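You operate a simulated robot arm through the tools that you are given. There is no shell and no other tool. Be economical: measure what you need, move in short steps, check, and stop when the job is done.

The job below is to be done with a simulated two-armed robot. You get a single attempt, and the scene is never put back.

TASK
Take the lid off the jar labelled "chalk" on the middle of the plywood table and lay it down there.

The check looks at the end state, three seconds after you hand in, the way a careful person would. Anything else that was tipped, shoved, dropped, spilled or broken makes it a failure. Lids that push on must go on centred and level and be pressed home; caps that screw on are set level and turned clockwise until they are tight.

THE ROBOT
Two 6-joint arms with two-finger parallel grippers on one trunk, on a base that drives. Base frame: it is fixed to the floor where the robot stands at the start and does not move with it; the origin is under the middle of the robot, x ahead of it, y to its left, z up; the surface under the hand at the start is at about z = 0.8. Lengths are in m, angles in degrees, forces in N, time in s.
The left shoulder is at the start at [0.08, 0.216, 1.584], the right one opposite. With the tool pointing down near the work surface each hand reaches from about 0.1 to 0.66 m from the robot's upright axis, wherever it stands, measured 20 degrees to its own side. Payload 3.43 kg a hand.
Tool frame (each hand has its own): the origin (TCP) lies between the finger pads and is the grasp point; the fingertips stand 0.03 m ahead of it; z points along the fingers, y is the line along which they close. The gripper opens to 0.094 m. The fingers are 0.028 m wide and 0.01 m thick; the gripper's body (0.05 by 0.096 m) begins 0.055 m behind the TCP.
Orientation is that of the tool frame in the base frame, as [roll, pitch, yaw] about the fixed x, y, z axes, in that order (R = Rz(yaw) Ry(pitch) Rx(roll)). With the fingers straight down and closing along the base's y, the tool's x points along the base's -x, its y along +y and its z along -z.

THE INTERFACE
- The arms move only by the tool jog_arm. It takes "left_steps", "right_steps" or both (then of equal length, played together; a hand with none holds still); each is a list that holds one entry, the list of rows, each a list of 6 numbers: the shift along the tool's x, y, z in m, then the turn, a rotation vector about the tool's x, y, z in degrees. In form: [[[dx, dy, dz, wx, wy, wz], ...]]. A call has 1 to 10 rows; each row is the pose to reach, as a shift and turn from the pose commanded when the call began, along the tool's axes at that moment. "left_fingers" and "right_fingers" are, for a hand that has rows, the opening in per cent of the stroke, from 0 (shut) to 100 (fully open), set as the call begins (left out, the last holds). Rows are played at 5 a second. More than 0.05 m and 8.6 degrees between two rows, or a gripper value outside its range, and nothing of the call is played. A pose out of reach is approached as far as the arm can. The call stops where the force on the tool passes 40 N (or 10 N more than at its start, if that is more) or the arm is blocked; 0.2 s more then pass. The fingers move at their own pace (about 0.072 m/s each) and stop on an object; they squeeze with about 27 N. The grip force told is the motor's: it shows also when the fingers shut on nothing. Time passes only in rows, and 0.2 s behind the last, so rows that repeat a pose let the fingers close. The reply holds the time, the measured pose of the TCP, the force on the tool along the base axes, the opening and the grip force, in the units named above and with some noise, with the torque about the TCP (base axes, N m) and any sound that the robot's microphone picked up.
- Cameras (640 x 400 px; columns grow to the right, rows downward): "scene" is now at [0.0879, 0.0262, 1.7257]; the picture's right is [0.40, -0.92, 0.00], its down [-0.82, -0.36, -0.45] and it looks along [0.41, 0.18, -0.89] (base axes); focal length 265 px, centre (320, 200). "left" rides on the left gripper at [0.076, -0.014, -0.103] in its tool frame; the picture's right is [0.18, 0.98, 0.00], its down [-0.75, 0.14, -0.64] and it looks along [-0.63, 0.12, 0.77] (tool axes); focal length 243 px, centre (320, 200). "right" rides on the right gripper at [0.076, 0.014, -0.103] in its tool frame; the picture's right is [-0.18, 0.98, 0.00], its down [-0.75, -0.14, -0.64] and it looks along [-0.63, -0.12, 0.77] (tool axes); focal length 243 px, centre (320, 200). There is no depth. A picture from a camera that has moved, and an enlarged one, comes with that camera's place and axes in the base frame and with its lens.
- capture(camera): a new picture of that camera. No time passes.
- move_column(by): slides the trunk up (or, below 0, down) by that many m; the arms and the scene camera ride with it, the base frame stays. It gives what a move gives, with no picture.
- steer(legs): drives the robot by 1 to 6 legs, each [ahead, left, turn to the left] in m, m and degrees, along the robot's own axes; the way and the turn of a leg run together, so that a leg with both is an arc; at most 1.5 m and 180 degrees a leg. The arms and the cameras ride along, it lands a little off, and it stops where it bumps. It gives what a move gives.
- head_to(pan, tilt): turns the head with the scene camera to pan (to the left, within 86 degrees either way) and tilt (down, from -29 to 69), counted from straight ahead of the robot. It gives what a move gives.
- inspect(camera, box): a new picture of the part [left, top, right, bottom] of that camera's present view, enlarged. No time passes.
- job_done(): hands the job in; it is judged then, once.

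Go step by step. Nothing tells you exact positions but the pictures and the camera data: compare them with the known pose of the tool, close in by small moves and look again before you grip or let go. The budget is 120 turns and 88 pictures, counting those below and the enlarged ones. Unless the task says otherwise, let go and move clear before handing in, and close with one line.

The tools are called after "Call:" as a command line: name --argument value ..., lists and objects as JSON in quotes. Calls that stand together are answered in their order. jog_arm: Moves the arms, as the interface text tells. Its arguments: {"type":"object","properties":{"left_steps":{"type":"array","items":{"type":"array","items":{"type":"array","items":{"type":"number"}}}},"left_fingers":{"type":"number"},"right_steps":{"type":"array","items":{"type":"array","items":{"type":"array","items":{"type":"number"}}}},"right_fingers":{"type":"number"}},"required":[]} The other tools are called the same way: move_column (by) slides the trunk up or down; steer (legs) drives the base; head_to (pan, tilt) turns the head that bears the scene camera; capture (camera) takes a picture; inspect (camera, box) takes an enlarged picture of a part of a camera's view; job_done () hands the job in.

At the start:

```text
t: 0.0
left_tcp_pos: [0.3691, 0.4746, 1.0228]
left_ee_rot: [-180.0, 0.0, -180.0]
left_ft_force: [0.0, -0.2, 0.3]
left_wrist_torque: [0.01, -0.02, -0.03]
left_finger_gap: 0.0941
left_gripper_force: 0.1
right_tcp_pos: [0.5191, -0.0045, 1.0229]
right_ee_rot: [180.0, 0.0, -179.9]
right_ft_force: [-1.0, 0.3, 0.3]
right_wrist_torque: [-0.01, -0.01, 0.04]
right_finger_gap: 0.094
right_gripper_force: 0.1
trunk travel left (down, up): [-0.814, 0.026]
robot x, y, heading: [0.0005, 0.0034, 0.1]
head pan, tilt: [23.5, 63.3]
```

scene: 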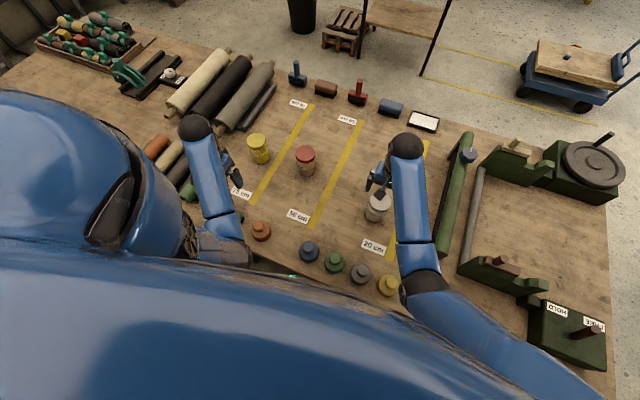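
right: 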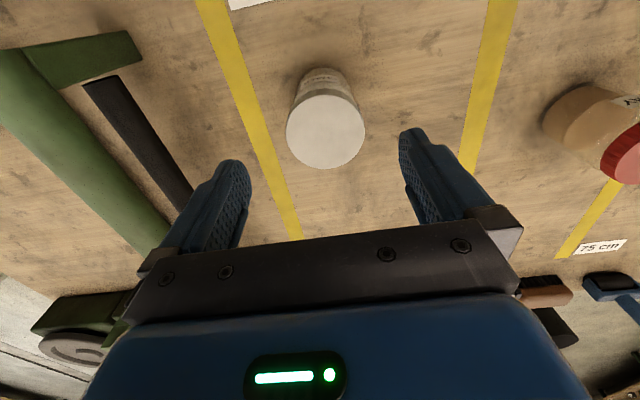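
left: 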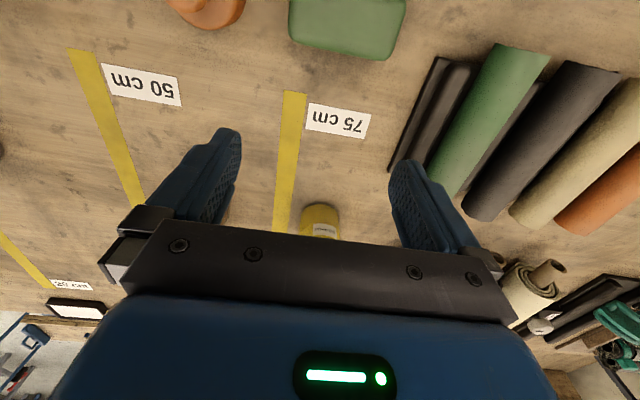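

I see a workbench with three jars (yellow, red and white lids) standing between yellow lines, and some loose lids near the front edge. I'll read the labels first.

Call:
inspect --camera "scene" --box '[220, 110, 420, 235]'

Call:
inspect --camera "right" --box '[250, 40, 640, 284]'

Call:
inspect --camera "scene" --box '[280, 0, 640, 225]'

```text
3.20 times, centred on (320, 172) of scene
camera zoom: at [0.0879, 0.0262, 1.7257], right [0.4, -0.92, 0.0], down [-0.82, -0.36, -0.45], along [0.41, 0.18, -0.89], focal length 849 px, centre (320, 288)
```

zoom: 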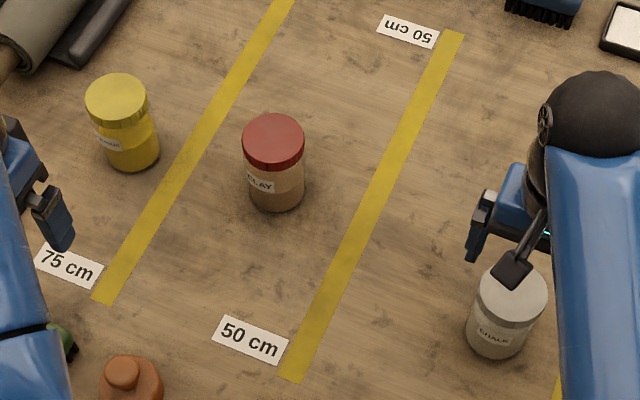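

```text
1.64 times, centred on (445, 162) of right
camera zoom: at [0.4434, 0.0102, 1.1256], right [0.18, 0.98, 0.0], down [0.75, -0.14, 0.64], along [0.63, -0.12, -0.77], focal length 398 px, centre (115, 262)
```

zoom: 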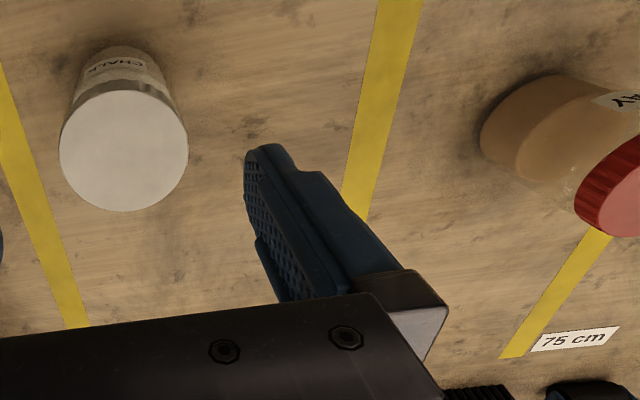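

```text
1.78 times, centred on (460, 112) of scene
camera zoom: at [0.0879, 0.0262, 1.7257], right [0.4, -0.92, 0.0], down [-0.82, -0.36, -0.45], along [0.41, 0.18, -0.89], focal length 472 px, centre (71, 356)
```

zoom: 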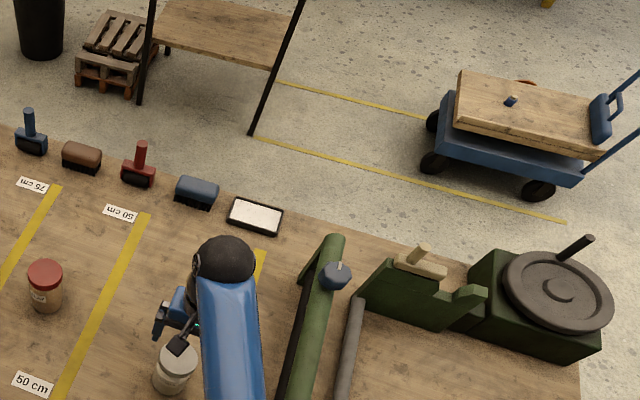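

The chalk jar is the one with the white lid under the right hand. I'll look around for another table before I start.

Call:
head_to --pan -20 --tilt 25

Call:
capture --camera "scene"

Call:
head_to --pan 60 --tilt 25

Call:
capture --camera "scene"

Call:
head_to --pan -85 --tilt 25

Call:
capture --camera "scene"

```text
t: 1.1
left_tcp_pos: [0.3698, 0.4745, 1.0226]
left_ee_rot: [180.0, 0.0, -180.0]
left_ft_force: [-0.1, -0.3, -0.5]
left_wrist_torque: [0.01, -0.01, 0.0]
left_finger_gap: 0.0939
left_gripper_force: 0.0
right_tcp_pos: [0.5203, -0.0047, 1.0225]
right_ee_rot: [-180.0, 0.0, -180.0]
right_ft_force: [-0.4, -0.3, 0.4]
right_wrist_torque: [0.01, -0.02, 0.03]
right_finger_gap: 0.0939
right_gripper_force: 0.1
trunk travel left (down, up): [-0.814, 0.026]
robot x, y, heading: [0.0036, -0.0059, -0.3]
head pan, tilt: [-20.0, 25.0]
```

```text
81 pictures are left
camera scene: at [0.1172, -0.0301, 1.7794], right [-0.34, -0.94, 0.0], down [-0.4, 0.14, -0.91], along [0.85, -0.31, -0.42], focal length 265 px, centre (320, 200)
```

scene: 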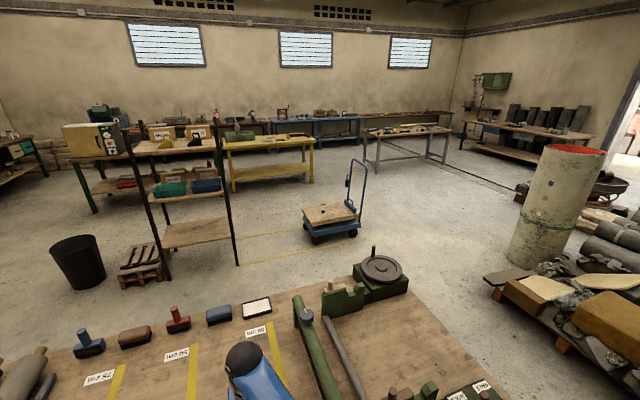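

```text
t: 2.6
left_tcp_pos: [0.3685, 0.4745, 1.0228]
left_ee_rot: [-180.0, -0.1, 180.0]
left_ft_force: [-0.5, 0.3, -0.5]
left_wrist_torque: [-0.02, -0.03, 0.0]
left_finger_gap: 0.0937
left_gripper_force: 0.1
right_tcp_pos: [0.5176, -0.0053, 1.023]
right_ee_rot: [180.0, -0.1, 179.9]
right_ft_force: [-0.9, 0.7, 0.1]
right_wrist_torque: [0.02, 0.02, -0.03]
right_finger_gap: 0.094
right_gripper_force: 0.1
trunk travel left (down, up): [-0.814, 0.026]
robot x, y, heading: [0.0023, -0.0013, -0.1]
head pan, tilt: [60.0, 25.0]
```

```text
80 pictures are left
camera scene: at [0.0765, 0.081, 1.7794], right [0.87, -0.5, 0.0], down [-0.21, -0.37, -0.91], along [0.45, 0.78, -0.42], focal length 265 px, centre (320, 200)
```

scene: 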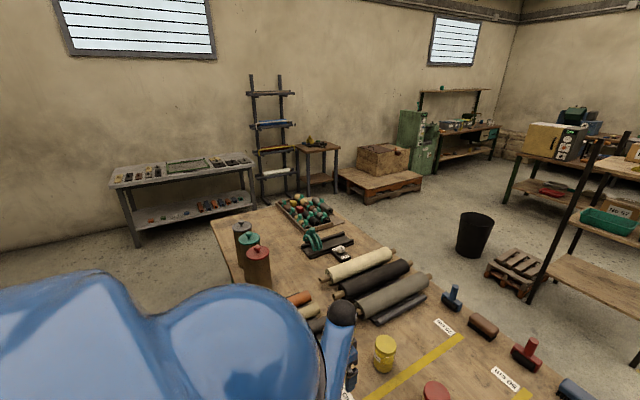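

```text
t: 4.9
left_tcp_pos: [0.3696, 0.474, 1.0228]
left_ee_rot: [-179.9, 0.1, -179.9]
left_ft_force: [1.0, 0.1, -0.7]
left_wrist_torque: [0.0, 0.0, -0.01]
left_finger_gap: 0.094
left_gripper_force: 0.0
right_tcp_pos: [0.5182, -0.0047, 1.0236]
right_ee_rot: [179.9, 0.0, 180.0]
right_ft_force: [-0.3, 0.6, 0.0]
right_wrist_torque: [-0.03, -0.01, -0.01]
right_finger_gap: 0.0939
right_gripper_force: 0.1
trunk travel left (down, up): [-0.814, 0.026]
robot x, y, heading: [-0.0022, 0.0014, 0.1]
head pan, tilt: [-85.0, 25.0]
```

```text
79 pictures are left
camera scene: at [0.0385, -0.0905, 1.7795], right [-1.0, -0.09, 0.0], down [-0.04, 0.42, -0.91], along [0.08, -0.9, -0.42], focal length 265 px, centre (320, 200)
```

scene: 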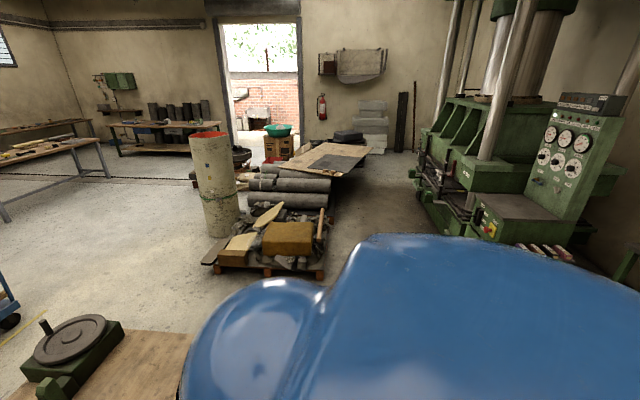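

This bench is the plywood table, and the white-lidded chalk jar is at about (0.544, -0.004). I'll back the right hand off to get a side view of how the lid sits.

Call:
jog_arm --right_steps '[[[0.04, 0, 0, 0, 0, 0], [0.08, 0, 0.02, 0, 0, 0], [0.12, 0, 0.04, 0, 0, 0], [0.16, 0, 0.06, 0, 0, 0], [0.16, 0, 0.06, 0, 0, 0]]]'

Call:
head_to --pan 0 --tilt 60

Call:
capture --camera "right"

Call:
capture --camera "scene"

```text
t: 6.1
left_tcp_pos: [0.3696, 0.4744, 1.0229]
left_ee_rot: [-179.9, 0.0, -179.9]
left_ft_force: [-0.1, 0.4, -0.1]
left_wrist_torque: [0.01, -0.01, 0.02]
left_finger_gap: 0.0939
left_gripper_force: 0.0
right_tcp_pos: [0.357, -0.0057, 0.9639]
right_ee_rot: [180.0, 0.0, -179.9]
right_ft_force: [-0.2, -0.5, -0.7]
right_wrist_torque: [0.01, -0.01, 0.03]
right_finger_gap: 0.0938
right_gripper_force: 0.0
trunk travel left (down, up): [-0.814, 0.026]
robot x, y, heading: [0.0022, 0.0006, -0.0]
head pan, tilt: [-85.0, 25.0]
```

```text
t: 7.7
left_tcp_pos: [0.3697, 0.4739, 1.0232]
left_ee_rot: [-180.0, 0.0, 179.9]
left_ft_force: [0.0, 0.2, -0.2]
left_wrist_torque: [0.02, -0.05, -0.01]
left_finger_gap: 0.094
left_gripper_force: 0.1
right_tcp_pos: [0.3584, -0.004, 0.9638]
right_ee_rot: [-180.0, 0.0, -179.9]
right_ft_force: [0.1, -0.2, -0.7]
right_wrist_torque: [-0.03, -0.04, 0.02]
right_finger_gap: 0.0942
right_gripper_force: 0.0
trunk travel left (down, up): [-0.814, 0.026]
robot x, y, heading: [0.0001, -0.0003, 0.1]
head pan, tilt: [0.0, 60.0]
```

```text
78 pictures are left
camera right: at [0.2826, 0.0097, 1.0666], right [0.18, 0.98, 0.0], down [0.75, -0.14, 0.64], along [0.63, -0.12, -0.77], focal length 243 px, centre (320, 200)
```

right: 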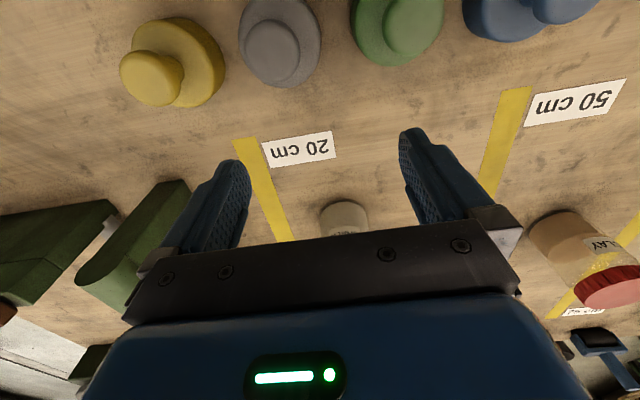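

```text
77 pictures are left
camera scene: at [0.0971, 0.0012, 1.7294], right [0.0, -1.0, 0.0], down [-0.87, 0.0, -0.5], along [0.5, 0.0, -0.87], focal length 265 px, centre (320, 200)
```

scene: 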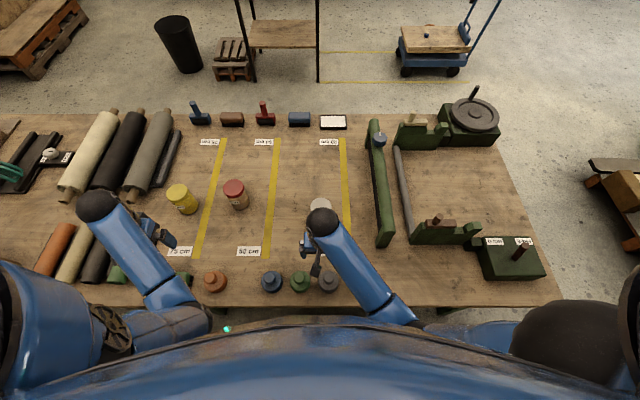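

The gripper body hides the jar from here. I'll move the right hand up and to the side, then zoom the scene camera onto the jar.

Call:
jog_arm --right_steps '[[[0, 0, -0.05, 0, 0, 0], [0, -0.05, -0.08, 0, 0, 0], [0, -0.1, -0.08, 0, 0, 0], [0, -0.14, -0.08, 0, 0, 0], [0, -0.14, -0.08, 0, 0, 0]]]'

Call:
inspect --camera "scene" --box '[280, 180, 360, 230]'

Call:
inspect --camera "scene" --box '[200, 130, 392, 300]'

```text
refused: row 2 steps farther than a row can; nothing moved
```

```text
8.00 times, centred on (320, 205) of scene
camera zoom: at [0.0971, 0.0012, 1.7294], right [0.0, -1.0, 0.0], down [-0.87, 0.0, -0.5], along [0.5, 0.0, -0.87], focal length 2122 px, centre (320, 160)
```

zoom: 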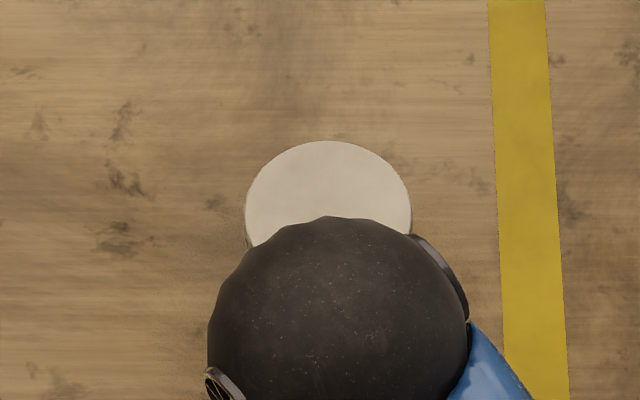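

```text
2.35 times, centred on (296, 215) of scene
camera zoom: at [0.0971, 0.0012, 1.7294], right [0.0, -1.0, 0.0], down [-0.87, 0.0, -0.5], along [0.5, 0.0, -0.87], focal length 624 px, centre (376, 165)
```

zoom: 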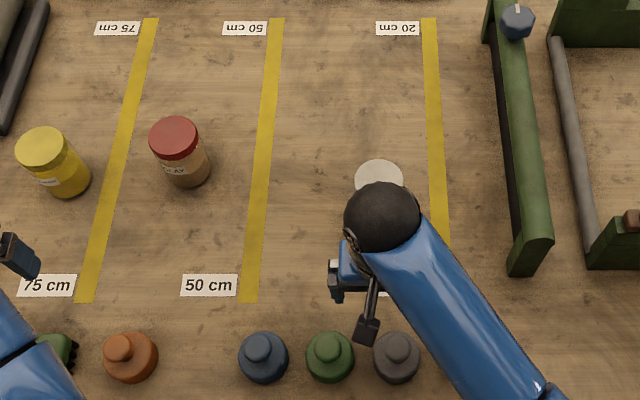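

The first row of that move stepped too far, so nothing moved. I'll send it again in shorter steps.

Call:
jog_arm --right_steps '[[[0, 0, -0.045, 0, 0, 0], [0, -0.045, -0.06, 0, 0, 0], [0, -0.09, -0.06, 0, 0, 0], [0, -0.135, -0.06, 0, 0, 0], [0, -0.16, -0.06, 0, 0, 0], [0, -0.16, -0.06, 0, 0, 0]]]'

Call:
inspect --camera "scene" --box '[280, 180, 360, 230]'

Call:
capture --camera "right"

```text
t: 9.1
left_tcp_pos: [0.3695, 0.4751, 1.0227]
left_ee_rot: [180.0, 0.0, -180.0]
left_ft_force: [-0.7, 0.4, -0.3]
left_wrist_torque: [0.0, 0.03, 0.05]
left_finger_gap: 0.0939
left_gripper_force: 0.1
right_tcp_pos: [0.3564, -0.164, 1.0167]
right_ee_rot: [-180.0, 0.3, -179.9]
right_ft_force: [0.5, -0.6, -0.5]
right_wrist_torque: [-0.01, -0.01, -0.02]
right_finger_gap: 0.0941
right_gripper_force: 0.0
right hand out of reach, approached as far as the arm can: row 2, 3, 4, 5, 6
trunk travel left (down, up): [-0.814, 0.026]
robot x, y, heading: [0.0006, 0.0042, 0.5]
head pan, tilt: [0.0, 60.0]
```

```text
8.00 times, centred on (320, 205) of scene
camera zoom: at [0.097, 0.001, 1.7294], right [0.0, -1.0, 0.0], down [-0.87, 0.0, -0.5], along [0.5, 0.0, -0.87], focal length 2122 px, centre (320, 160)
```

zoom: 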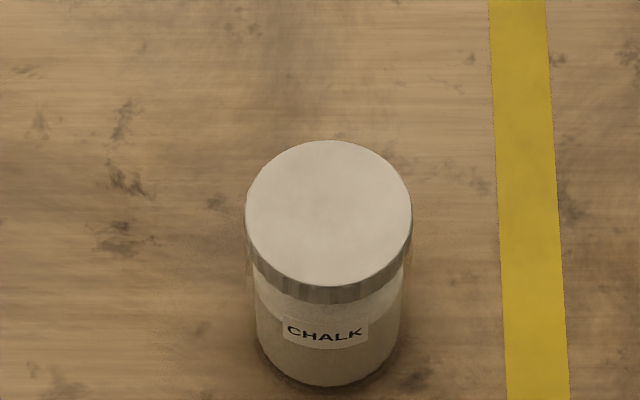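

```text
73 pictures are left
camera right: at [0.2812, -0.15, 1.1189], right [0.18, 0.98, 0.0], down [0.75, -0.14, 0.64], along [0.63, -0.12, -0.76], focal length 243 px, centre (320, 200)
```

right: 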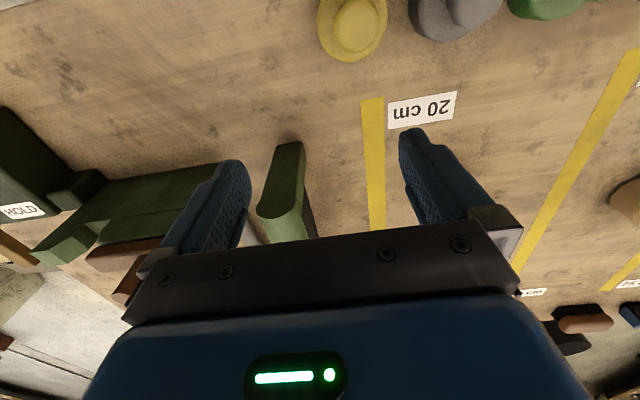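

The lid looks knurled, so it is probably a screw cap. It is about 0.072 m wide with its top near z 0.91, on a jar at (0.540, -0.003). I plan to steady the jar with the left hand from its side and turn the lid with the right, so I start by turning the left hand.

Call:
jog_arm --left_steps '[[[0, -0.01, 0, 0, 0, -8], [0, -0.02, 0, 0, 0, -16], [0, -0.03, 0, 0, 0, -24], [0, -0.04, 0, 0, 0, -32], [-0.01, -0.05, 0, 0, 0, -40], [-0.01, -0.06, 0, 0, 0, -48], [-0.02, -0.07, 0, 0, 0, -56], [-0.02, -0.08, 0, 0, 0, -64], [-0.03, -0.09, 0, 0, 0, -72], [-0.03, -0.1, 0, 0, 0, -80]]]'

Call:
jog_arm --left_steps '[[[0, 0, 0, 0, 0, -8], [0, 0, 0, 0, 0, -16], [0, 0, 0, 0, 0, -24], [0, 0, 0, 0, 0, -32], [0, 0, 0, 0, 0, -40], [0, 0, 0, 0, 0, -40]]]'

```text
t: 11.3
left_tcp_pos: [0.3997, 0.3726, 1.0194]
left_ee_rot: [-179.9, 0.1, -99.9]
left_ft_force: [-0.5, 0.3, 0.6]
left_wrist_torque: [-0.02, -0.02, -0.01]
left_finger_gap: 0.0941
left_gripper_force: 0.0
left hand out of reach, approached as far as the arm can: row 6
right_tcp_pos: [0.3562, -0.164, 1.0159]
right_ee_rot: [179.9, 0.2, -180.0]
right_ft_force: [-0.1, 0.1, 0.1]
right_wrist_torque: [-0.02, 0.0, 0.02]
right_finger_gap: 0.0942
right_gripper_force: 0.0
trunk travel left (down, up): [-0.814, 0.026]
robot x, y, heading: [-0.0022, 0.003, 0.1]
head pan, tilt: [0.0, 60.0]
```

```text
t: 12.7
left_tcp_pos: [0.3999, 0.3738, 1.0193]
left_ee_rot: [-179.7, 0.0, -59.9]
left_ft_force: [0.0, 1.1, 0.1]
left_wrist_torque: [-0.03, 0.01, 0.01]
left_finger_gap: 0.0941
left_gripper_force: 0.1
left hand out of reach, approached as far as the arm can: row 1, 2, 3, 4, 5, 6
right_tcp_pos: [0.3571, -0.164, 1.0156]
right_ee_rot: [-180.0, 0.2, -180.0]
right_ft_force: [0.0, 0.3, -0.3]
right_wrist_torque: [-0.01, 0.01, 0.0]
right_finger_gap: 0.0938
right_gripper_force: 0.0
trunk travel left (down, up): [-0.814, 0.026]
robot x, y, heading: [0.0009, 0.0015, -0.1]
head pan, tilt: [0.0, 60.0]
```

The yaw is right. Now I tilt the left hand until it is 15° below horizontal.

Call:
jog_arm --left_steps '[[[0, 0, 0, 0, 8, 0], [0, 0, 0, 0, 16, 0], [0, 0, 0, 0, 24, 0], [0, 0, 0, 0, 32, 0], [0, 0, 0, 0, 40, 0], [0, 0, 0, 0, 48, 0], [0, 0, 0, 0, 56, 0], [0, 0, 0, 0, 64, 0], [0, 0, 0, 0, 72, 0], [0, 0, 0, 0, 75, 0]]]'

Call:
capture --camera "scene"

Call:
capture --camera "left"

```text
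t: 14.9
left_tcp_pos: [0.3998, 0.374, 1.0181]
left_ee_rot: [179.9, -75.1, -60.0]
left_ft_force: [0.1, 0.2, -0.4]
left_wrist_torque: [0.0, -0.02, 0.0]
left_finger_gap: 0.0939
left_gripper_force: 0.0
right_tcp_pos: [0.3562, -0.1645, 1.0157]
right_ee_rot: [180.0, 0.1, 180.0]
right_ft_force: [0.5, -0.3, -0.2]
right_wrist_torque: [0.0, 0.02, 0.0]
right_finger_gap: 0.0939
right_gripper_force: 0.1
trunk travel left (down, up): [-0.814, 0.026]
robot x, y, heading: [0.0021, -0.0026, 0.2]
head pan, tilt: [0.0, 60.0]
```

```text
72 pictures are left
camera scene: at [0.0971, 0.0014, 1.7294], right [0.0, -1.0, 0.0], down [-0.87, 0.0, -0.5], along [0.5, 0.0, -0.87], focal length 265 px, centre (320, 200)
```

scene: 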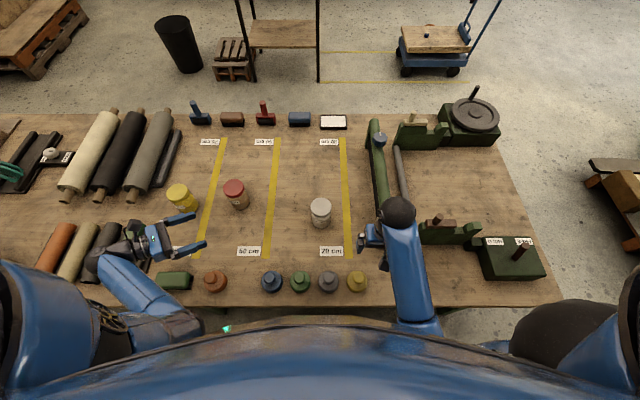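

```text
71 pictures are left
camera left: at [0.3718, 0.4503, 1.1198], right [-0.83, -0.53, 0.18], down [-0.53, 0.63, -0.56], along [0.19, -0.56, -0.81], focal length 243 px, centre (320, 200)
```

left: 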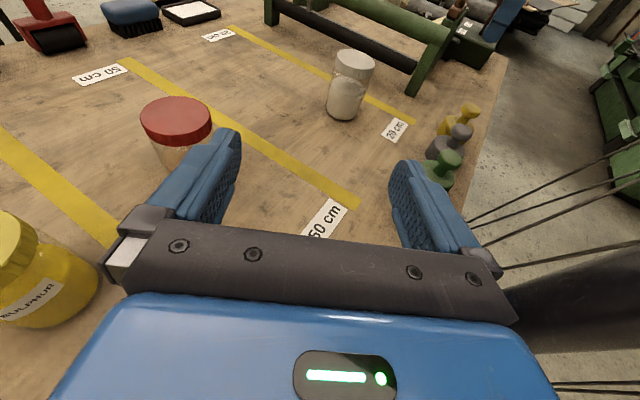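

Orientation is good. Now I move the left hand high over to a pre-grasp spot, leaving it back from the chalk jar.

Call:
jog_arm --left_steps '[[[0.0074, 0.0084, 0.0371, 0, 0, 0], [0.0147, 0.0168, 0.0742, 0, 0, 0], [0.022, 0.0252, 0.1113, 0, 0, 0], [0.0294, 0.0336, 0.1484, 0, 0, 0], [0.0368, 0.042, 0.1855, 0, 0, 0], [0.0441, 0.0504, 0.2226, 0, 0, 0], [0.0515, 0.0588, 0.2597, 0, 0, 0], [0.0588, 0.0672, 0.2968, 0, 0, 0], [0.0588, 0.0672, 0.2968, 0, 0, 0]]]'

Call:
capture --camera "left"

Call:
capture --camera "scene"

```text
t: 16.9
left_tcp_pos: [0.492, 0.079, 0.9988]
left_ee_rot: [179.9, -75.0, -59.9]
left_ft_force: [0.4, 0.0, 0.0]
left_wrist_torque: [0.0, -0.01, -0.02]
left_finger_gap: 0.0941
left_gripper_force: 0.1
right_tcp_pos: [0.357, -0.165, 1.0163]
right_ee_rot: [-180.0, 0.3, -179.9]
right_ft_force: [-0.1, 0.6, -1.1]
right_wrist_torque: [0.02, -0.01, 0.04]
right_finger_gap: 0.0942
right_gripper_force: 0.1
trunk travel left (down, up): [-0.814, 0.026]
robot x, y, heading: [0.0001, 0.0009, -0.0]
head pan, tilt: [0.0, 60.0]
```

```text
70 pictures are left
camera left: at [0.4641, 0.1551, 1.1002], right [-0.83, -0.53, 0.18], down [-0.53, 0.64, -0.56], along [0.19, -0.56, -0.81], focal length 243 px, centre (320, 200)
```

left: 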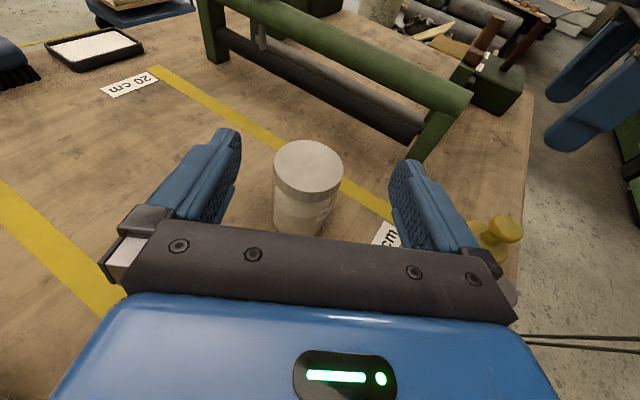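

```text
69 pictures are left
camera scene: at [0.0971, 0.0012, 1.7294], right [0.0, -1.0, 0.0], down [-0.87, 0.0, -0.5], along [0.5, 0.0, -0.87], focal length 265 px, centre (320, 200)
```

scene: 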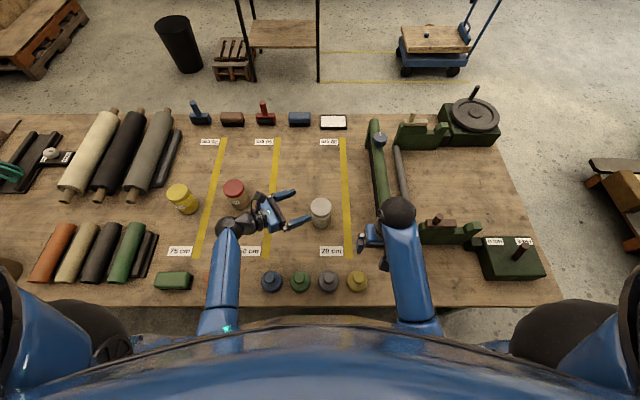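

The left camera puts the jar at (0.541, -0.003) with its lid top at 0.911, matching the scene camera. I lower the left hand beside the jar.

Call:
jog_arm --left_steps '[[[-0.031, 0, 0.0083, 0, 0, 0], [-0.062, 0, 0.0167, 0, 0, 0], [-0.093, 0, 0.025, 0, 0, 0], [-0.1246, 0, 0.0334, 0, 0, 0], [-0.1246, 0, 0.0334, 0, 0, 0]]]'

Call:
capture --camera "left"

Call:
capture --camera "scene"

```text
t: 18.1
left_tcp_pos: [0.4934, 0.0778, 0.8695]
left_ee_rot: [-179.9, -75.1, -60.0]
left_ft_force: [-0.1, 0.3, -0.6]
left_wrist_torque: [0.0, 0.03, 0.03]
left_finger_gap: 0.0939
left_gripper_force: 0.0
right_tcp_pos: [0.358, -0.1636, 1.0156]
right_ee_rot: [-180.0, 0.2, -179.9]
right_ft_force: [0.9, 0.1, -0.5]
right_wrist_torque: [0.02, -0.03, -0.01]
right_finger_gap: 0.0938
right_gripper_force: 0.0
trunk travel left (down, up): [-0.814, 0.026]
robot x, y, heading: [-0.0017, 0.001, 0.2]
head pan, tilt: [0.0, 60.0]
```

```text
68 pictures are left
camera left: at [0.4652, 0.154, 0.9703], right [-0.83, -0.53, 0.18], down [-0.53, 0.64, -0.56], along [0.19, -0.56, -0.81], focal length 243 px, centre (320, 200)
```

left: 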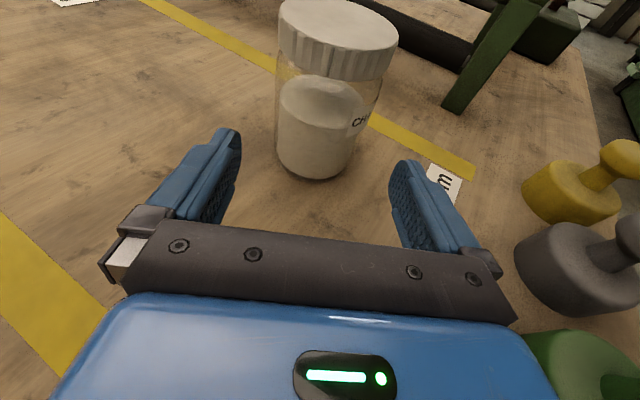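

```text
67 pictures are left
camera scene: at [0.0971, 0.001, 1.7294], right [0.0, -1.0, 0.0], down [-0.87, 0.0, -0.5], along [0.5, 0.0, -0.87], focal length 265 px, centre (320, 200)
```

scene: 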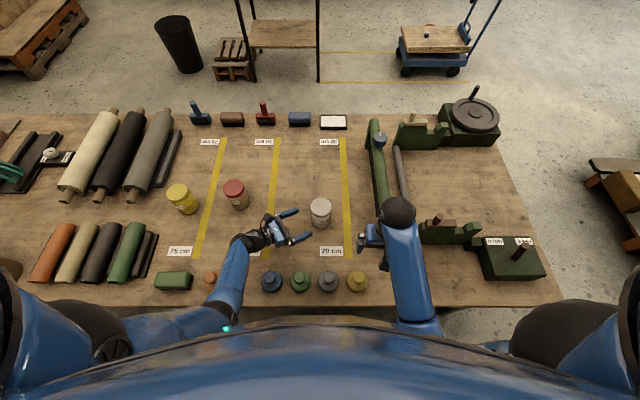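

It is clearly a ribbed screw cap on a glass jar of powder. I slide the left hand around the jar body along its tool axis; the jar is centred on that line.

Call:
jog_arm --left_steps '[[[0, 0, 0.03, 0, 0, 0], [0, 0, 0.06, 0, 0, 0], [0, 0, 0.085, 0, 0, 0], [0, 0, 0.085, 0, 0, 0]]]'

Call:
capture --camera "left"

Call:
inspect --camera "scene" --box '[240, 170, 368, 250]'

```text
t: 19.1
left_tcp_pos: [0.5334, 0.0066, 0.8481]
left_ee_rot: [-179.8, -75.0, -60.1]
left_ft_force: [0.9, 0.0, -1.0]
left_wrist_torque: [0.0, 0.02, -0.01]
left_finger_gap: 0.094
left_gripper_force: 0.1
right_tcp_pos: [0.3567, -0.1648, 1.0168]
right_ee_rot: [180.0, 0.2, -179.9]
right_ft_force: [-0.3, 0.0, 0.0]
right_wrist_torque: [0.01, 0.0, 0.0]
right_finger_gap: 0.0939
right_gripper_force: 0.1
trunk travel left (down, up): [-0.814, 0.026]
robot x, y, heading: [-0.0, 0.0001, -0.1]
head pan, tilt: [0.0, 60.0]
```

```text
66 pictures are left
camera left: at [0.5059, 0.0823, 0.9489], right [-0.83, -0.53, 0.18], down [-0.53, 0.64, -0.56], along [0.19, -0.56, -0.81], focal length 243 px, centre (320, 200)
```

left: 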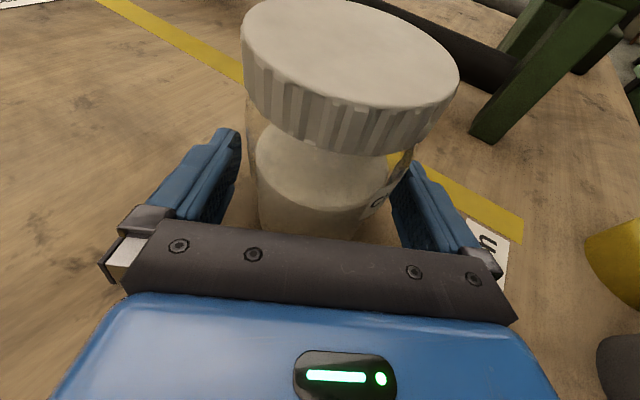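

```text
5.00 times, centred on (304, 210) of scene
camera zoom: at [0.0968, 0.0013, 1.7294], right [0.0, -1.0, 0.0], down [-0.87, 0.0, -0.5], along [0.5, 0.0, -0.87], focal length 1326 px, centre (400, 150)
```

zoom: 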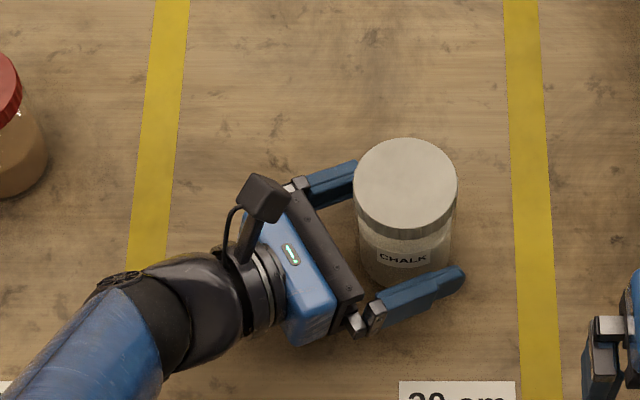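

The jar sits centred between the left fingers. I close the left hand on its body.

Call:
jog_arm --left_steps '[[[0, 0, 0, 0, 0, 0], [0, 0, 0, 0, 0, 0], [0, 0, 0, 0, 0, 0], [0, 0, 0, 0, 0, 0]]]' --left_fingers 0

Call:
inspect --camera "scene" --box '[240, 170, 368, 250]'

```text
t: 20.1
left_tcp_pos: [0.5336, 0.0076, 0.849]
left_ee_rot: [-179.9, -75.0, -60.0]
left_ft_force: [-1.0, 0.4, 2.0]
left_wrist_torque: [-0.05, -0.01, 0.0]
left_finger_gap: 0.0774
left_gripper_force: 27.3
right_tcp_pos: [0.3571, -0.1638, 1.0171]
right_ee_rot: [180.0, 0.2, 180.0]
right_ft_force: [0.4, -0.1, 0.8]
right_wrist_torque: [0.03, -0.01, -0.01]
right_finger_gap: 0.0938
right_gripper_force: 0.0
trunk travel left (down, up): [-0.814, 0.026]
robot x, y, heading: [-0.0003, -0.001, 0.1]
head pan, tilt: [0.0, 60.0]
```

```text
5.00 times, centred on (304, 210) of scene
camera zoom: at [0.0965, 0.0013, 1.7294], right [0.0, -1.0, 0.0], down [-0.87, 0.0, -0.5], along [0.5, 0.0, -0.87], focal length 1326 px, centre (400, 150)
```

zoom: 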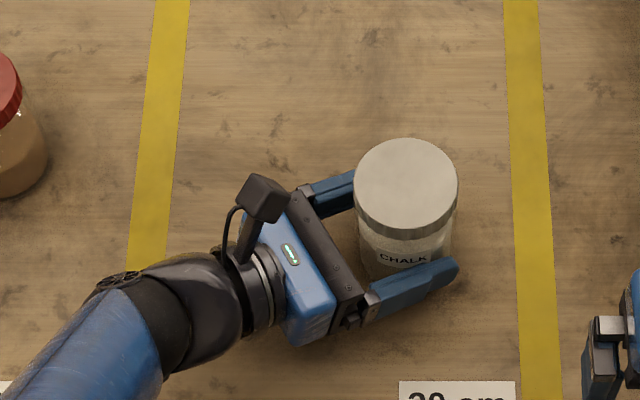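

The jar is held (gap 0.077 m) and has not moved. Next I bring the right hand above the lid.

Call:
jog_arm --right_steps '[[[-0.031, 0.027, 0, 0, 0, 0], [-0.061, 0.054, 0, 0, 0, 0], [-0.092, 0.081, 0, 0, 0, 0], [-0.122, 0.108, 0, 0, 0, 0], [-0.153, 0.135, 0, 0, 0, 0], [-0.183, 0.162, 0, 0, 0, 0], [-0.183, 0.162, 0, 0, 0, 0]]]' --right_fingers 100

Call:
capture --camera "right"

Call:
capture --camera "left"

```text
t: 21.7
left_tcp_pos: [0.5349, 0.0065, 0.8477]
left_ee_rot: [-179.9, -75.0, -60.0]
left_ft_force: [-0.5, 2.0, 2.4]
left_wrist_torque: [-0.09, -0.01, 0.0]
left_finger_gap: 0.0776
left_gripper_force: 27.0
right_tcp_pos: [0.5417, -0.002, 1.0186]
right_ee_rot: [-180.0, 0.0, 180.0]
right_ft_force: [-0.1, 0.0, -0.5]
right_wrist_torque: [-0.03, -0.02, 0.01]
right_finger_gap: 0.0941
right_gripper_force: 0.1
trunk travel left (down, up): [-0.814, 0.026]
robot x, y, heading: [-0.0015, -0.0045, 0.1]
head pan, tilt: [0.0, 60.0]
```

```text
63 pictures are left
camera right: at [0.4657, 0.0119, 1.121], right [0.18, 0.98, 0.0], down [0.75, -0.14, 0.64], along [0.63, -0.12, -0.77], focal length 243 px, centre (320, 200)
```

right: 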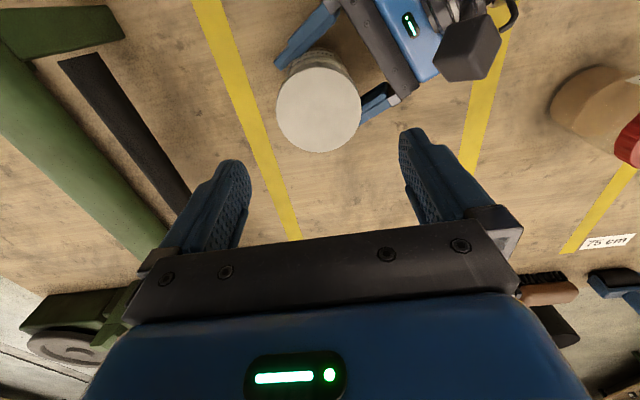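

```text
62 pictures are left
camera left: at [0.5061, 0.0826, 0.9491], right [-0.83, -0.53, 0.18], down [-0.53, 0.63, -0.56], along [0.19, -0.56, -0.81], focal length 243 px, centre (320, 200)
```

left: 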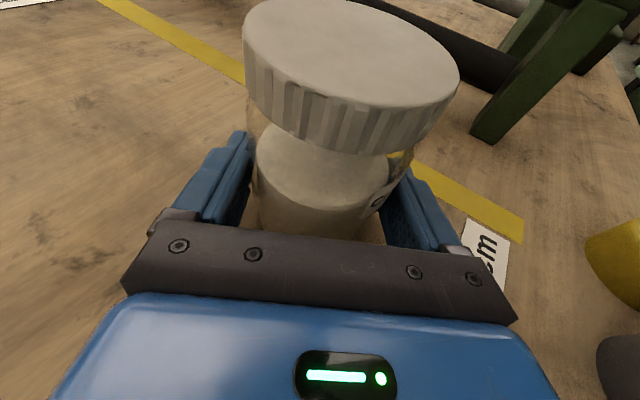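

The lid centre is at (0.538, -0.003). I lower the right hand so its fingertips flank the lid side without reaching the glass.

Call:
jog_arm --right_steps '[[[0.003, -0.001, 0.03, 0, 0, 0], [0.003, -0.001, 0.06, 0, 0, 0], [0.003, -0.001, 0.08, 0, 0, 0], [0.003, -0.001, 0.092, 0, 0, 0], [0.003, -0.001, 0.092, 0, 0, 0]]]'

Call:
capture --camera "left"

Call:
inspect --camera "right" --box '[160, 0, 520, 225]'

```text
t: 22.9
left_tcp_pos: [0.5337, 0.006, 0.8492]
left_ee_rot: [-180.0, -75.0, -60.1]
left_ft_force: [1.5, 0.9, 3.5]
left_wrist_torque: [0.05, -0.02, 0.07]
left_finger_gap: 0.0774
left_gripper_force: 26.8
right_tcp_pos: [0.5392, -0.0033, 0.9241]
right_ee_rot: [-180.0, -0.1, 179.9]
right_ft_force: [-0.6, 0.2, -0.3]
right_wrist_torque: [0.01, 0.0, 0.01]
right_finger_gap: 0.0939
right_gripper_force: 0.0
trunk travel left (down, up): [-0.814, 0.026]
robot x, y, heading: [-0.0014, 0.0022, -0.0]
head pan, tilt: [0.0, 60.0]
```

```text
61 pictures are left
camera left: at [0.5061, 0.0827, 0.949], right [-0.83, -0.53, 0.18], down [-0.53, 0.64, -0.56], along [0.19, -0.56, -0.81], focal length 243 px, centre (320, 200)
```

left: 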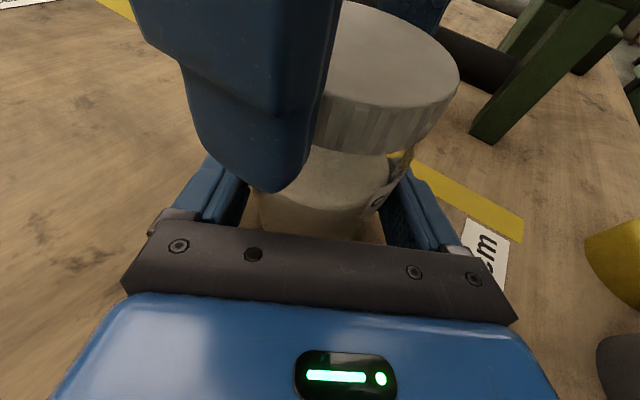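

```text
1.78 times, centred on (340, 112) of right
camera zoom: at [0.4638, 0.0115, 1.028], right [0.18, 0.98, 0.0], down [0.75, -0.14, 0.64], along [0.63, -0.12, -0.77], focal length 431 px, centre (284, 356)
```

zoom: 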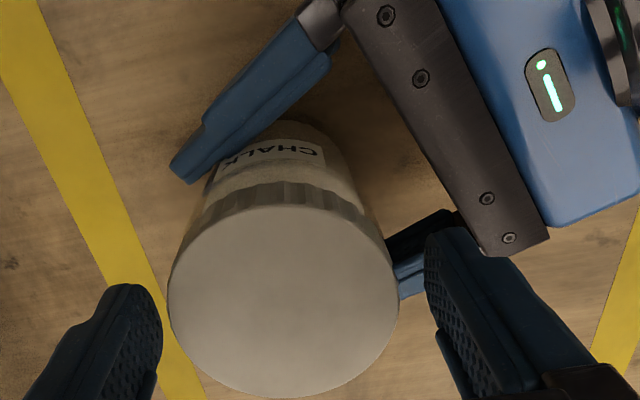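

Alignment is within a millimetre. I close the right hand on the lid.

Call:
jog_arm --right_steps '[[[0, 0, 0, 0, 0, 0], [0, 0, 0, 0, 0, 0], [0, 0, 0, 0, 0, 0], [0, 0, 0, 0, 0, 0]]]' --right_fingers 0

Call:
capture --camera "left"

```text
t: 23.9
left_tcp_pos: [0.5333, 0.0072, 0.849]
left_ee_rot: [180.0, -75.1, -59.9]
left_ft_force: [0.6, 6.8, 7.2]
left_wrist_torque: [-0.15, -0.08, 0.02]
left_finger_gap: 0.0775
left_gripper_force: 27.1
right_tcp_pos: [0.5391, -0.0045, 0.925]
right_ee_rot: [-179.9, 0.0, -180.0]
right_ft_force: [2.3, -6.6, 0.1]
right_wrist_torque: [-0.15, -0.02, -0.04]
right_finger_gap: 0.0713
right_gripper_force: 27.2
trunk travel left (down, up): [-0.814, 0.026]
robot x, y, heading: [0.0002, 0.0002, 0.3]
head pan, tilt: [0.0, 60.0]
```

```text
59 pictures are left
camera left: at [0.506, 0.0828, 0.9489], right [-0.83, -0.53, 0.18], down [-0.53, 0.63, -0.56], along [0.19, -0.56, -0.81], focal length 243 px, centre (320, 200)
```

left: 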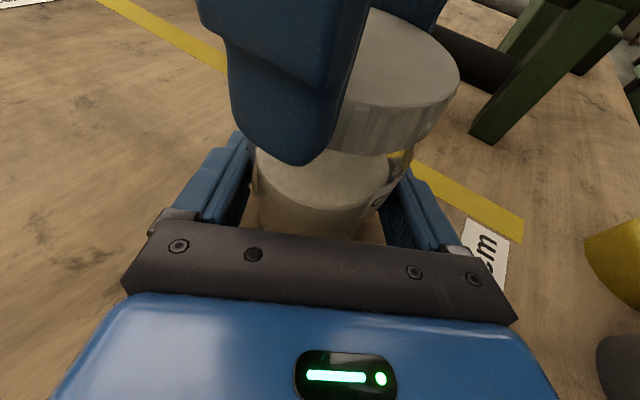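

The lid is gripped at a 0.0713 m gap. I try a small counter-clockwise turn first.

Call:
jog_arm --right_steps '[[[0, 0, 0, 0, 0, -5], [0, 0, 0, 0, 0, -10], [0, 0, 0, 0, 0, -15], [0, 0, 0, 0, 0, -20], [0, 0, 0, 0, 0, -20]]]'

Call:
capture --camera "left"

```text
t: 25.1
left_tcp_pos: [0.5327, 0.0066, 0.8481]
left_ee_rot: [179.9, -74.9, -60.0]
left_ft_force: [0.7, 13.5, 4.7]
left_wrist_torque: [-0.46, -0.17, 0.03]
left_finger_gap: 0.0774
left_gripper_force: 27.1
right_tcp_pos: [0.5388, -0.0045, 0.9251]
right_ee_rot: [-179.9, 0.0, -160.0]
right_ft_force: [2.9, -14.4, 5.0]
right_wrist_torque: [-0.37, -0.08, 0.0]
right_finger_gap: 0.0714
right_gripper_force: 26.7
trunk travel left (down, up): [-0.814, 0.026]
robot x, y, heading: [0.0037, 0.0009, -0.1]
head pan, tilt: [0.0, 60.0]
```

```text
58 pictures are left
camera left: at [0.5058, 0.0827, 0.949], right [-0.83, -0.53, 0.18], down [-0.53, 0.63, -0.56], along [0.19, -0.56, -0.81], focal length 243 px, centre (320, 200)
```

left: 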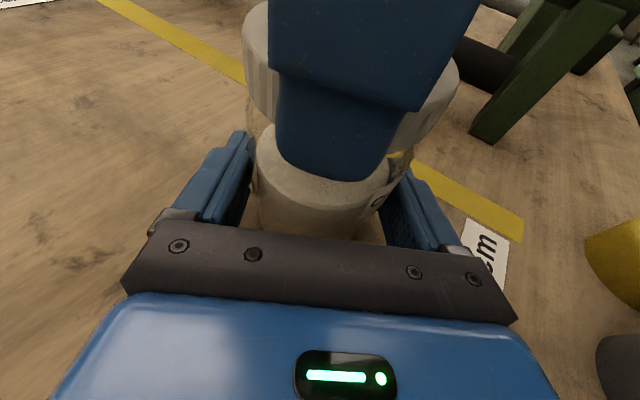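

Some sideways load is building up, so I shift the right hand 1.5 mm toward -y, ease it up slightly and keep turning.

Call:
jog_arm --right_steps '[[[0.0005, -0.0014, -0.0003, 0, 0, -5], [0.0005, -0.0014, -0.0005, 0, 0, -13], [0.0005, -0.0014, -0.0007, 0, 0, -21], [0.0005, -0.0014, -0.0009, 0, 0, -29], [0.0005, -0.0014, -0.0011, 0, 0, -37], [0.0005, -0.0014, -0.0013, 0, 0, -45], [0.0005, -0.0014, -0.0013, 0, 0, -45]]]'

Call:
capture --camera "left"

```text
t: 26.7
left_tcp_pos: [0.5317, 0.0073, 0.8484]
left_ee_rot: [-180.0, -74.9, -60.1]
left_ft_force: [-7.1, 10.5, 9.3]
left_wrist_torque: [-0.17, -0.51, -0.18]
left_finger_gap: 0.0775
left_gripper_force: 27.3
right_tcp_pos: [0.5386, -0.0049, 0.9249]
right_ee_rot: [-179.9, 0.1, -114.9]
right_ft_force: [11.7, -8.2, 4.6]
right_wrist_torque: [-0.22, -0.3, -0.02]
right_finger_gap: 0.0715
right_gripper_force: 27.7
trunk travel left (down, up): [-0.814, 0.026]
robot x, y, heading: [0.0017, 0.0022, 0.1]
head pan, tilt: [0.0, 60.0]
```

```text
57 pictures are left
camera left: at [0.5053, 0.0826, 0.9489], right [-0.83, -0.53, 0.18], down [-0.53, 0.64, -0.56], along [0.19, -0.56, -0.81], focal length 243 px, centre (320, 200)
```

left: 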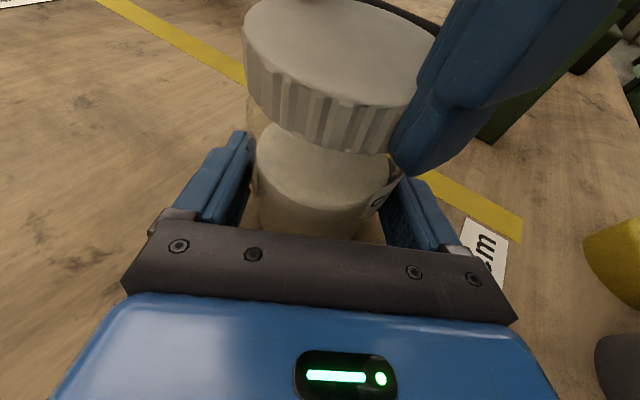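

The loads stay small and the jar holds still. I continue the counter-clockwise turn with a slight rise.

Call:
jog_arm --right_steps '[[[0.0002, -0.001, -0.0003, 0, 0, -5], [0.0002, -0.001, -0.0005, 0, 0, -13], [0.0002, -0.001, -0.0007, 0, 0, -21], [0.0002, -0.001, -0.0009, 0, 0, -29], [0.0002, -0.001, -0.0011, 0, 0, -37], [0.0002, -0.001, -0.0013, 0, 0, -45], [0.0002, -0.001, -0.0015, 0, 0, -53], [0.0002, -0.001, -0.0017, 0, 0, -61], [0.0002, -0.001, -0.0017, 0, 0, -61]]]'

Call:
capture --camera "left"

Call:
capture --camera "scene"

```text
t: 28.7
left_tcp_pos: [0.5333, 0.0063, 0.8497]
left_ee_rot: [-180.0, -75.0, -60.1]
left_ft_force: [-17.9, 1.0, 12.6]
left_wrist_torque: [-0.13, -0.51, -0.22]
left_finger_gap: 0.0777
left_gripper_force: 27.6
right_tcp_pos: [0.5381, -0.0053, 0.928]
right_ee_rot: [-179.9, 0.0, -53.9]
right_ft_force: [18.5, 0.0, -2.4]
right_wrist_torque: [0.08, -0.65, 0.03]
right_finger_gap: 0.0714
right_gripper_force: 27.1
trunk travel left (down, up): [-0.814, 0.026]
robot x, y, heading: [0.0012, -0.0009, 0.1]
head pan, tilt: [0.0, 60.0]
```

```text
56 pictures are left
camera left: at [0.5049, 0.0823, 0.9489], right [-0.83, -0.53, 0.18], down [-0.53, 0.64, -0.56], along [0.19, -0.56, -0.81], focal length 243 px, centre (320, 200)
```

left: 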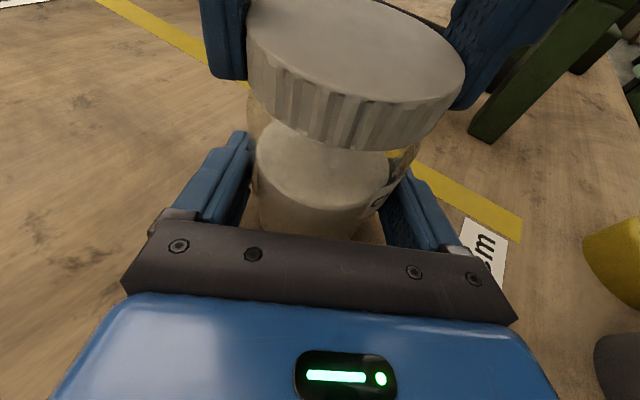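

```text
55 pictures are left
camera scene: at [0.0959, 0.0014, 1.7294], right [0.0, -1.0, 0.0], down [-0.87, 0.0, -0.5], along [0.5, 0.0, -0.87], focal length 265 px, centre (320, 200)
```

scene: 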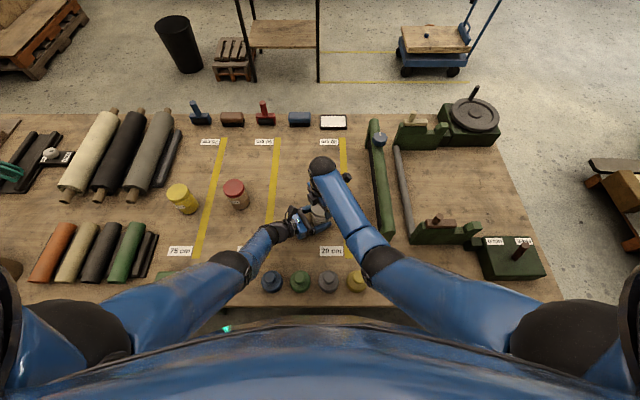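

The lid is turning and the jar is not. I continue, shifting 1.5 mm along the grip axis to relieve the side force.

Call:
jog_arm --right_steps '[[[0.0007, -0.0015, -0.0003, 0, 0, -4], [0.0007, -0.0015, -0.0005, 0, 0, -12], [0.0007, -0.0015, -0.0007, 0, 0, -20], [0.0007, -0.0015, -0.0009, 0, 0, -28], [0.0007, -0.0015, -0.0011, 0, 0, -36], [0.0007, -0.0015, -0.0013, 0, 0, -44], [0.0007, -0.0015, -0.0015, 0, 0, -52], [0.0007, -0.0015, -0.0017, 0, 0, -52]]]'

Call:
inspect --camera "left" --box '[200, 0, 500, 240]'

```text
t: 30.5
left_tcp_pos: [0.534, 0.0064, 0.8484]
left_ee_rot: [180.0, -75.0, -60.0]
left_ft_force: [-11.6, -8.5, 10.6]
left_wrist_torque: [0.0, -0.35, -0.14]
left_finger_gap: 0.0773
left_gripper_force: 26.9
right_tcp_pos: [0.5411, -0.0041, 0.9282]
right_ee_rot: [-180.0, 0.0, -2.0]
right_ft_force: [11.3, 8.0, -13.4]
right_wrist_torque: [0.52, -0.66, 0.02]
right_finger_gap: 0.0713
right_gripper_force: 26.7
trunk travel left (down, up): [-0.814, 0.026]
robot x, y, heading: [0.001, -0.0019, -0.2]
head pan, tilt: [0.0, 60.0]
```

```text
1.67 times, centred on (350, 120) of left
camera zoom: at [0.5064, 0.0825, 0.9488], right [-0.83, -0.53, 0.18], down [-0.53, 0.64, -0.56], along [0.19, -0.56, -0.81], focal length 404 px, centre (270, 333)
```

zoom: 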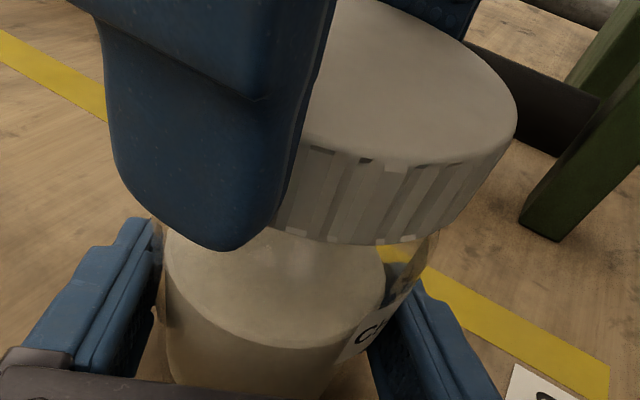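

I am now rising slightly faster than the thread, so I hold the height. I continue turning while the wrist allows it.

Call:
jog_arm --right_steps '[[[-0.0007, -0.0005, 0.0005, 0, 0, -8], [-0.0007, -0.0005, 0.0005, 0, 0, -16], [-0.0007, -0.0005, 0.0003, 0, 0, -24], [-0.0007, -0.0005, 0.0001, 0, 0, -32], [-0.0007, -0.0005, 0, 0, 0, -40], [-0.0007, -0.0005, -0.0001, 0, 0, -48], [-0.0007, -0.0005, -0.0002, 0, 0, -56], [-0.0007, -0.0005, -0.0003, 0, 0, -64], [-0.0007, -0.0005, -0.0003, 0, 0, -64]]]'

Call:
inspect --camera "left" --box '[200, 0, 500, 240]'

```text
t: 31.4
left_tcp_pos: [0.5337, 0.0096, 0.8473]
left_ee_rot: [179.3, -75.1, -58.7]
left_ft_force: [2.6, 0.5, 0.0]
left_wrist_torque: [0.41, 0.42, 0.13]
left_finger_gap: 0.0793
left_gripper_force: 26.4
right_tcp_pos: [0.5314, 0.0127, 0.9305]
right_ee_rot: [178.4, -0.4, 20.1]
right_ft_force: [-2.7, 0.0, 7.8]
right_wrist_torque: [-0.27, -0.1, -0.07]
right_finger_gap: 0.0715
right_gripper_force: 27.4
right hand out of reach, approached as far as the arm can: row 3, 4
trunk travel left (down, up): [-0.814, 0.026]
robot x, y, heading: [0.0007, 0.001, -0.3]
head pan, tilt: [0.0, 60.0]
stopped in row 4 (right hand): the force on the tool passed its limit at 63 N (the readings are from after the stop); the commanded pose is now the measured one
```

```text
1.67 times, centred on (350, 120) of left
camera zoom: at [0.5051, 0.0858, 0.9484], right [-0.82, -0.54, 0.18], down [-0.54, 0.63, -0.56], along [0.19, -0.56, -0.81], focal length 404 px, centre (270, 333)
```

zoom: 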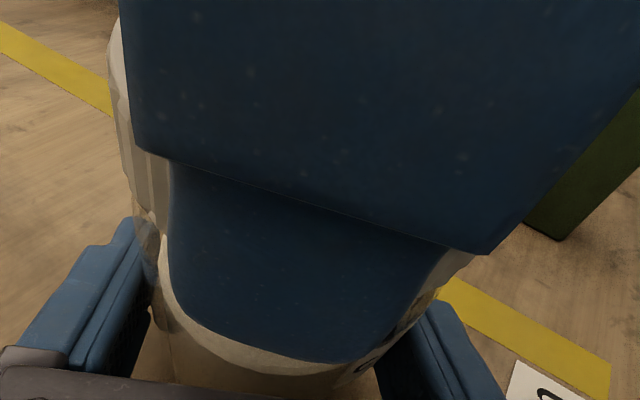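

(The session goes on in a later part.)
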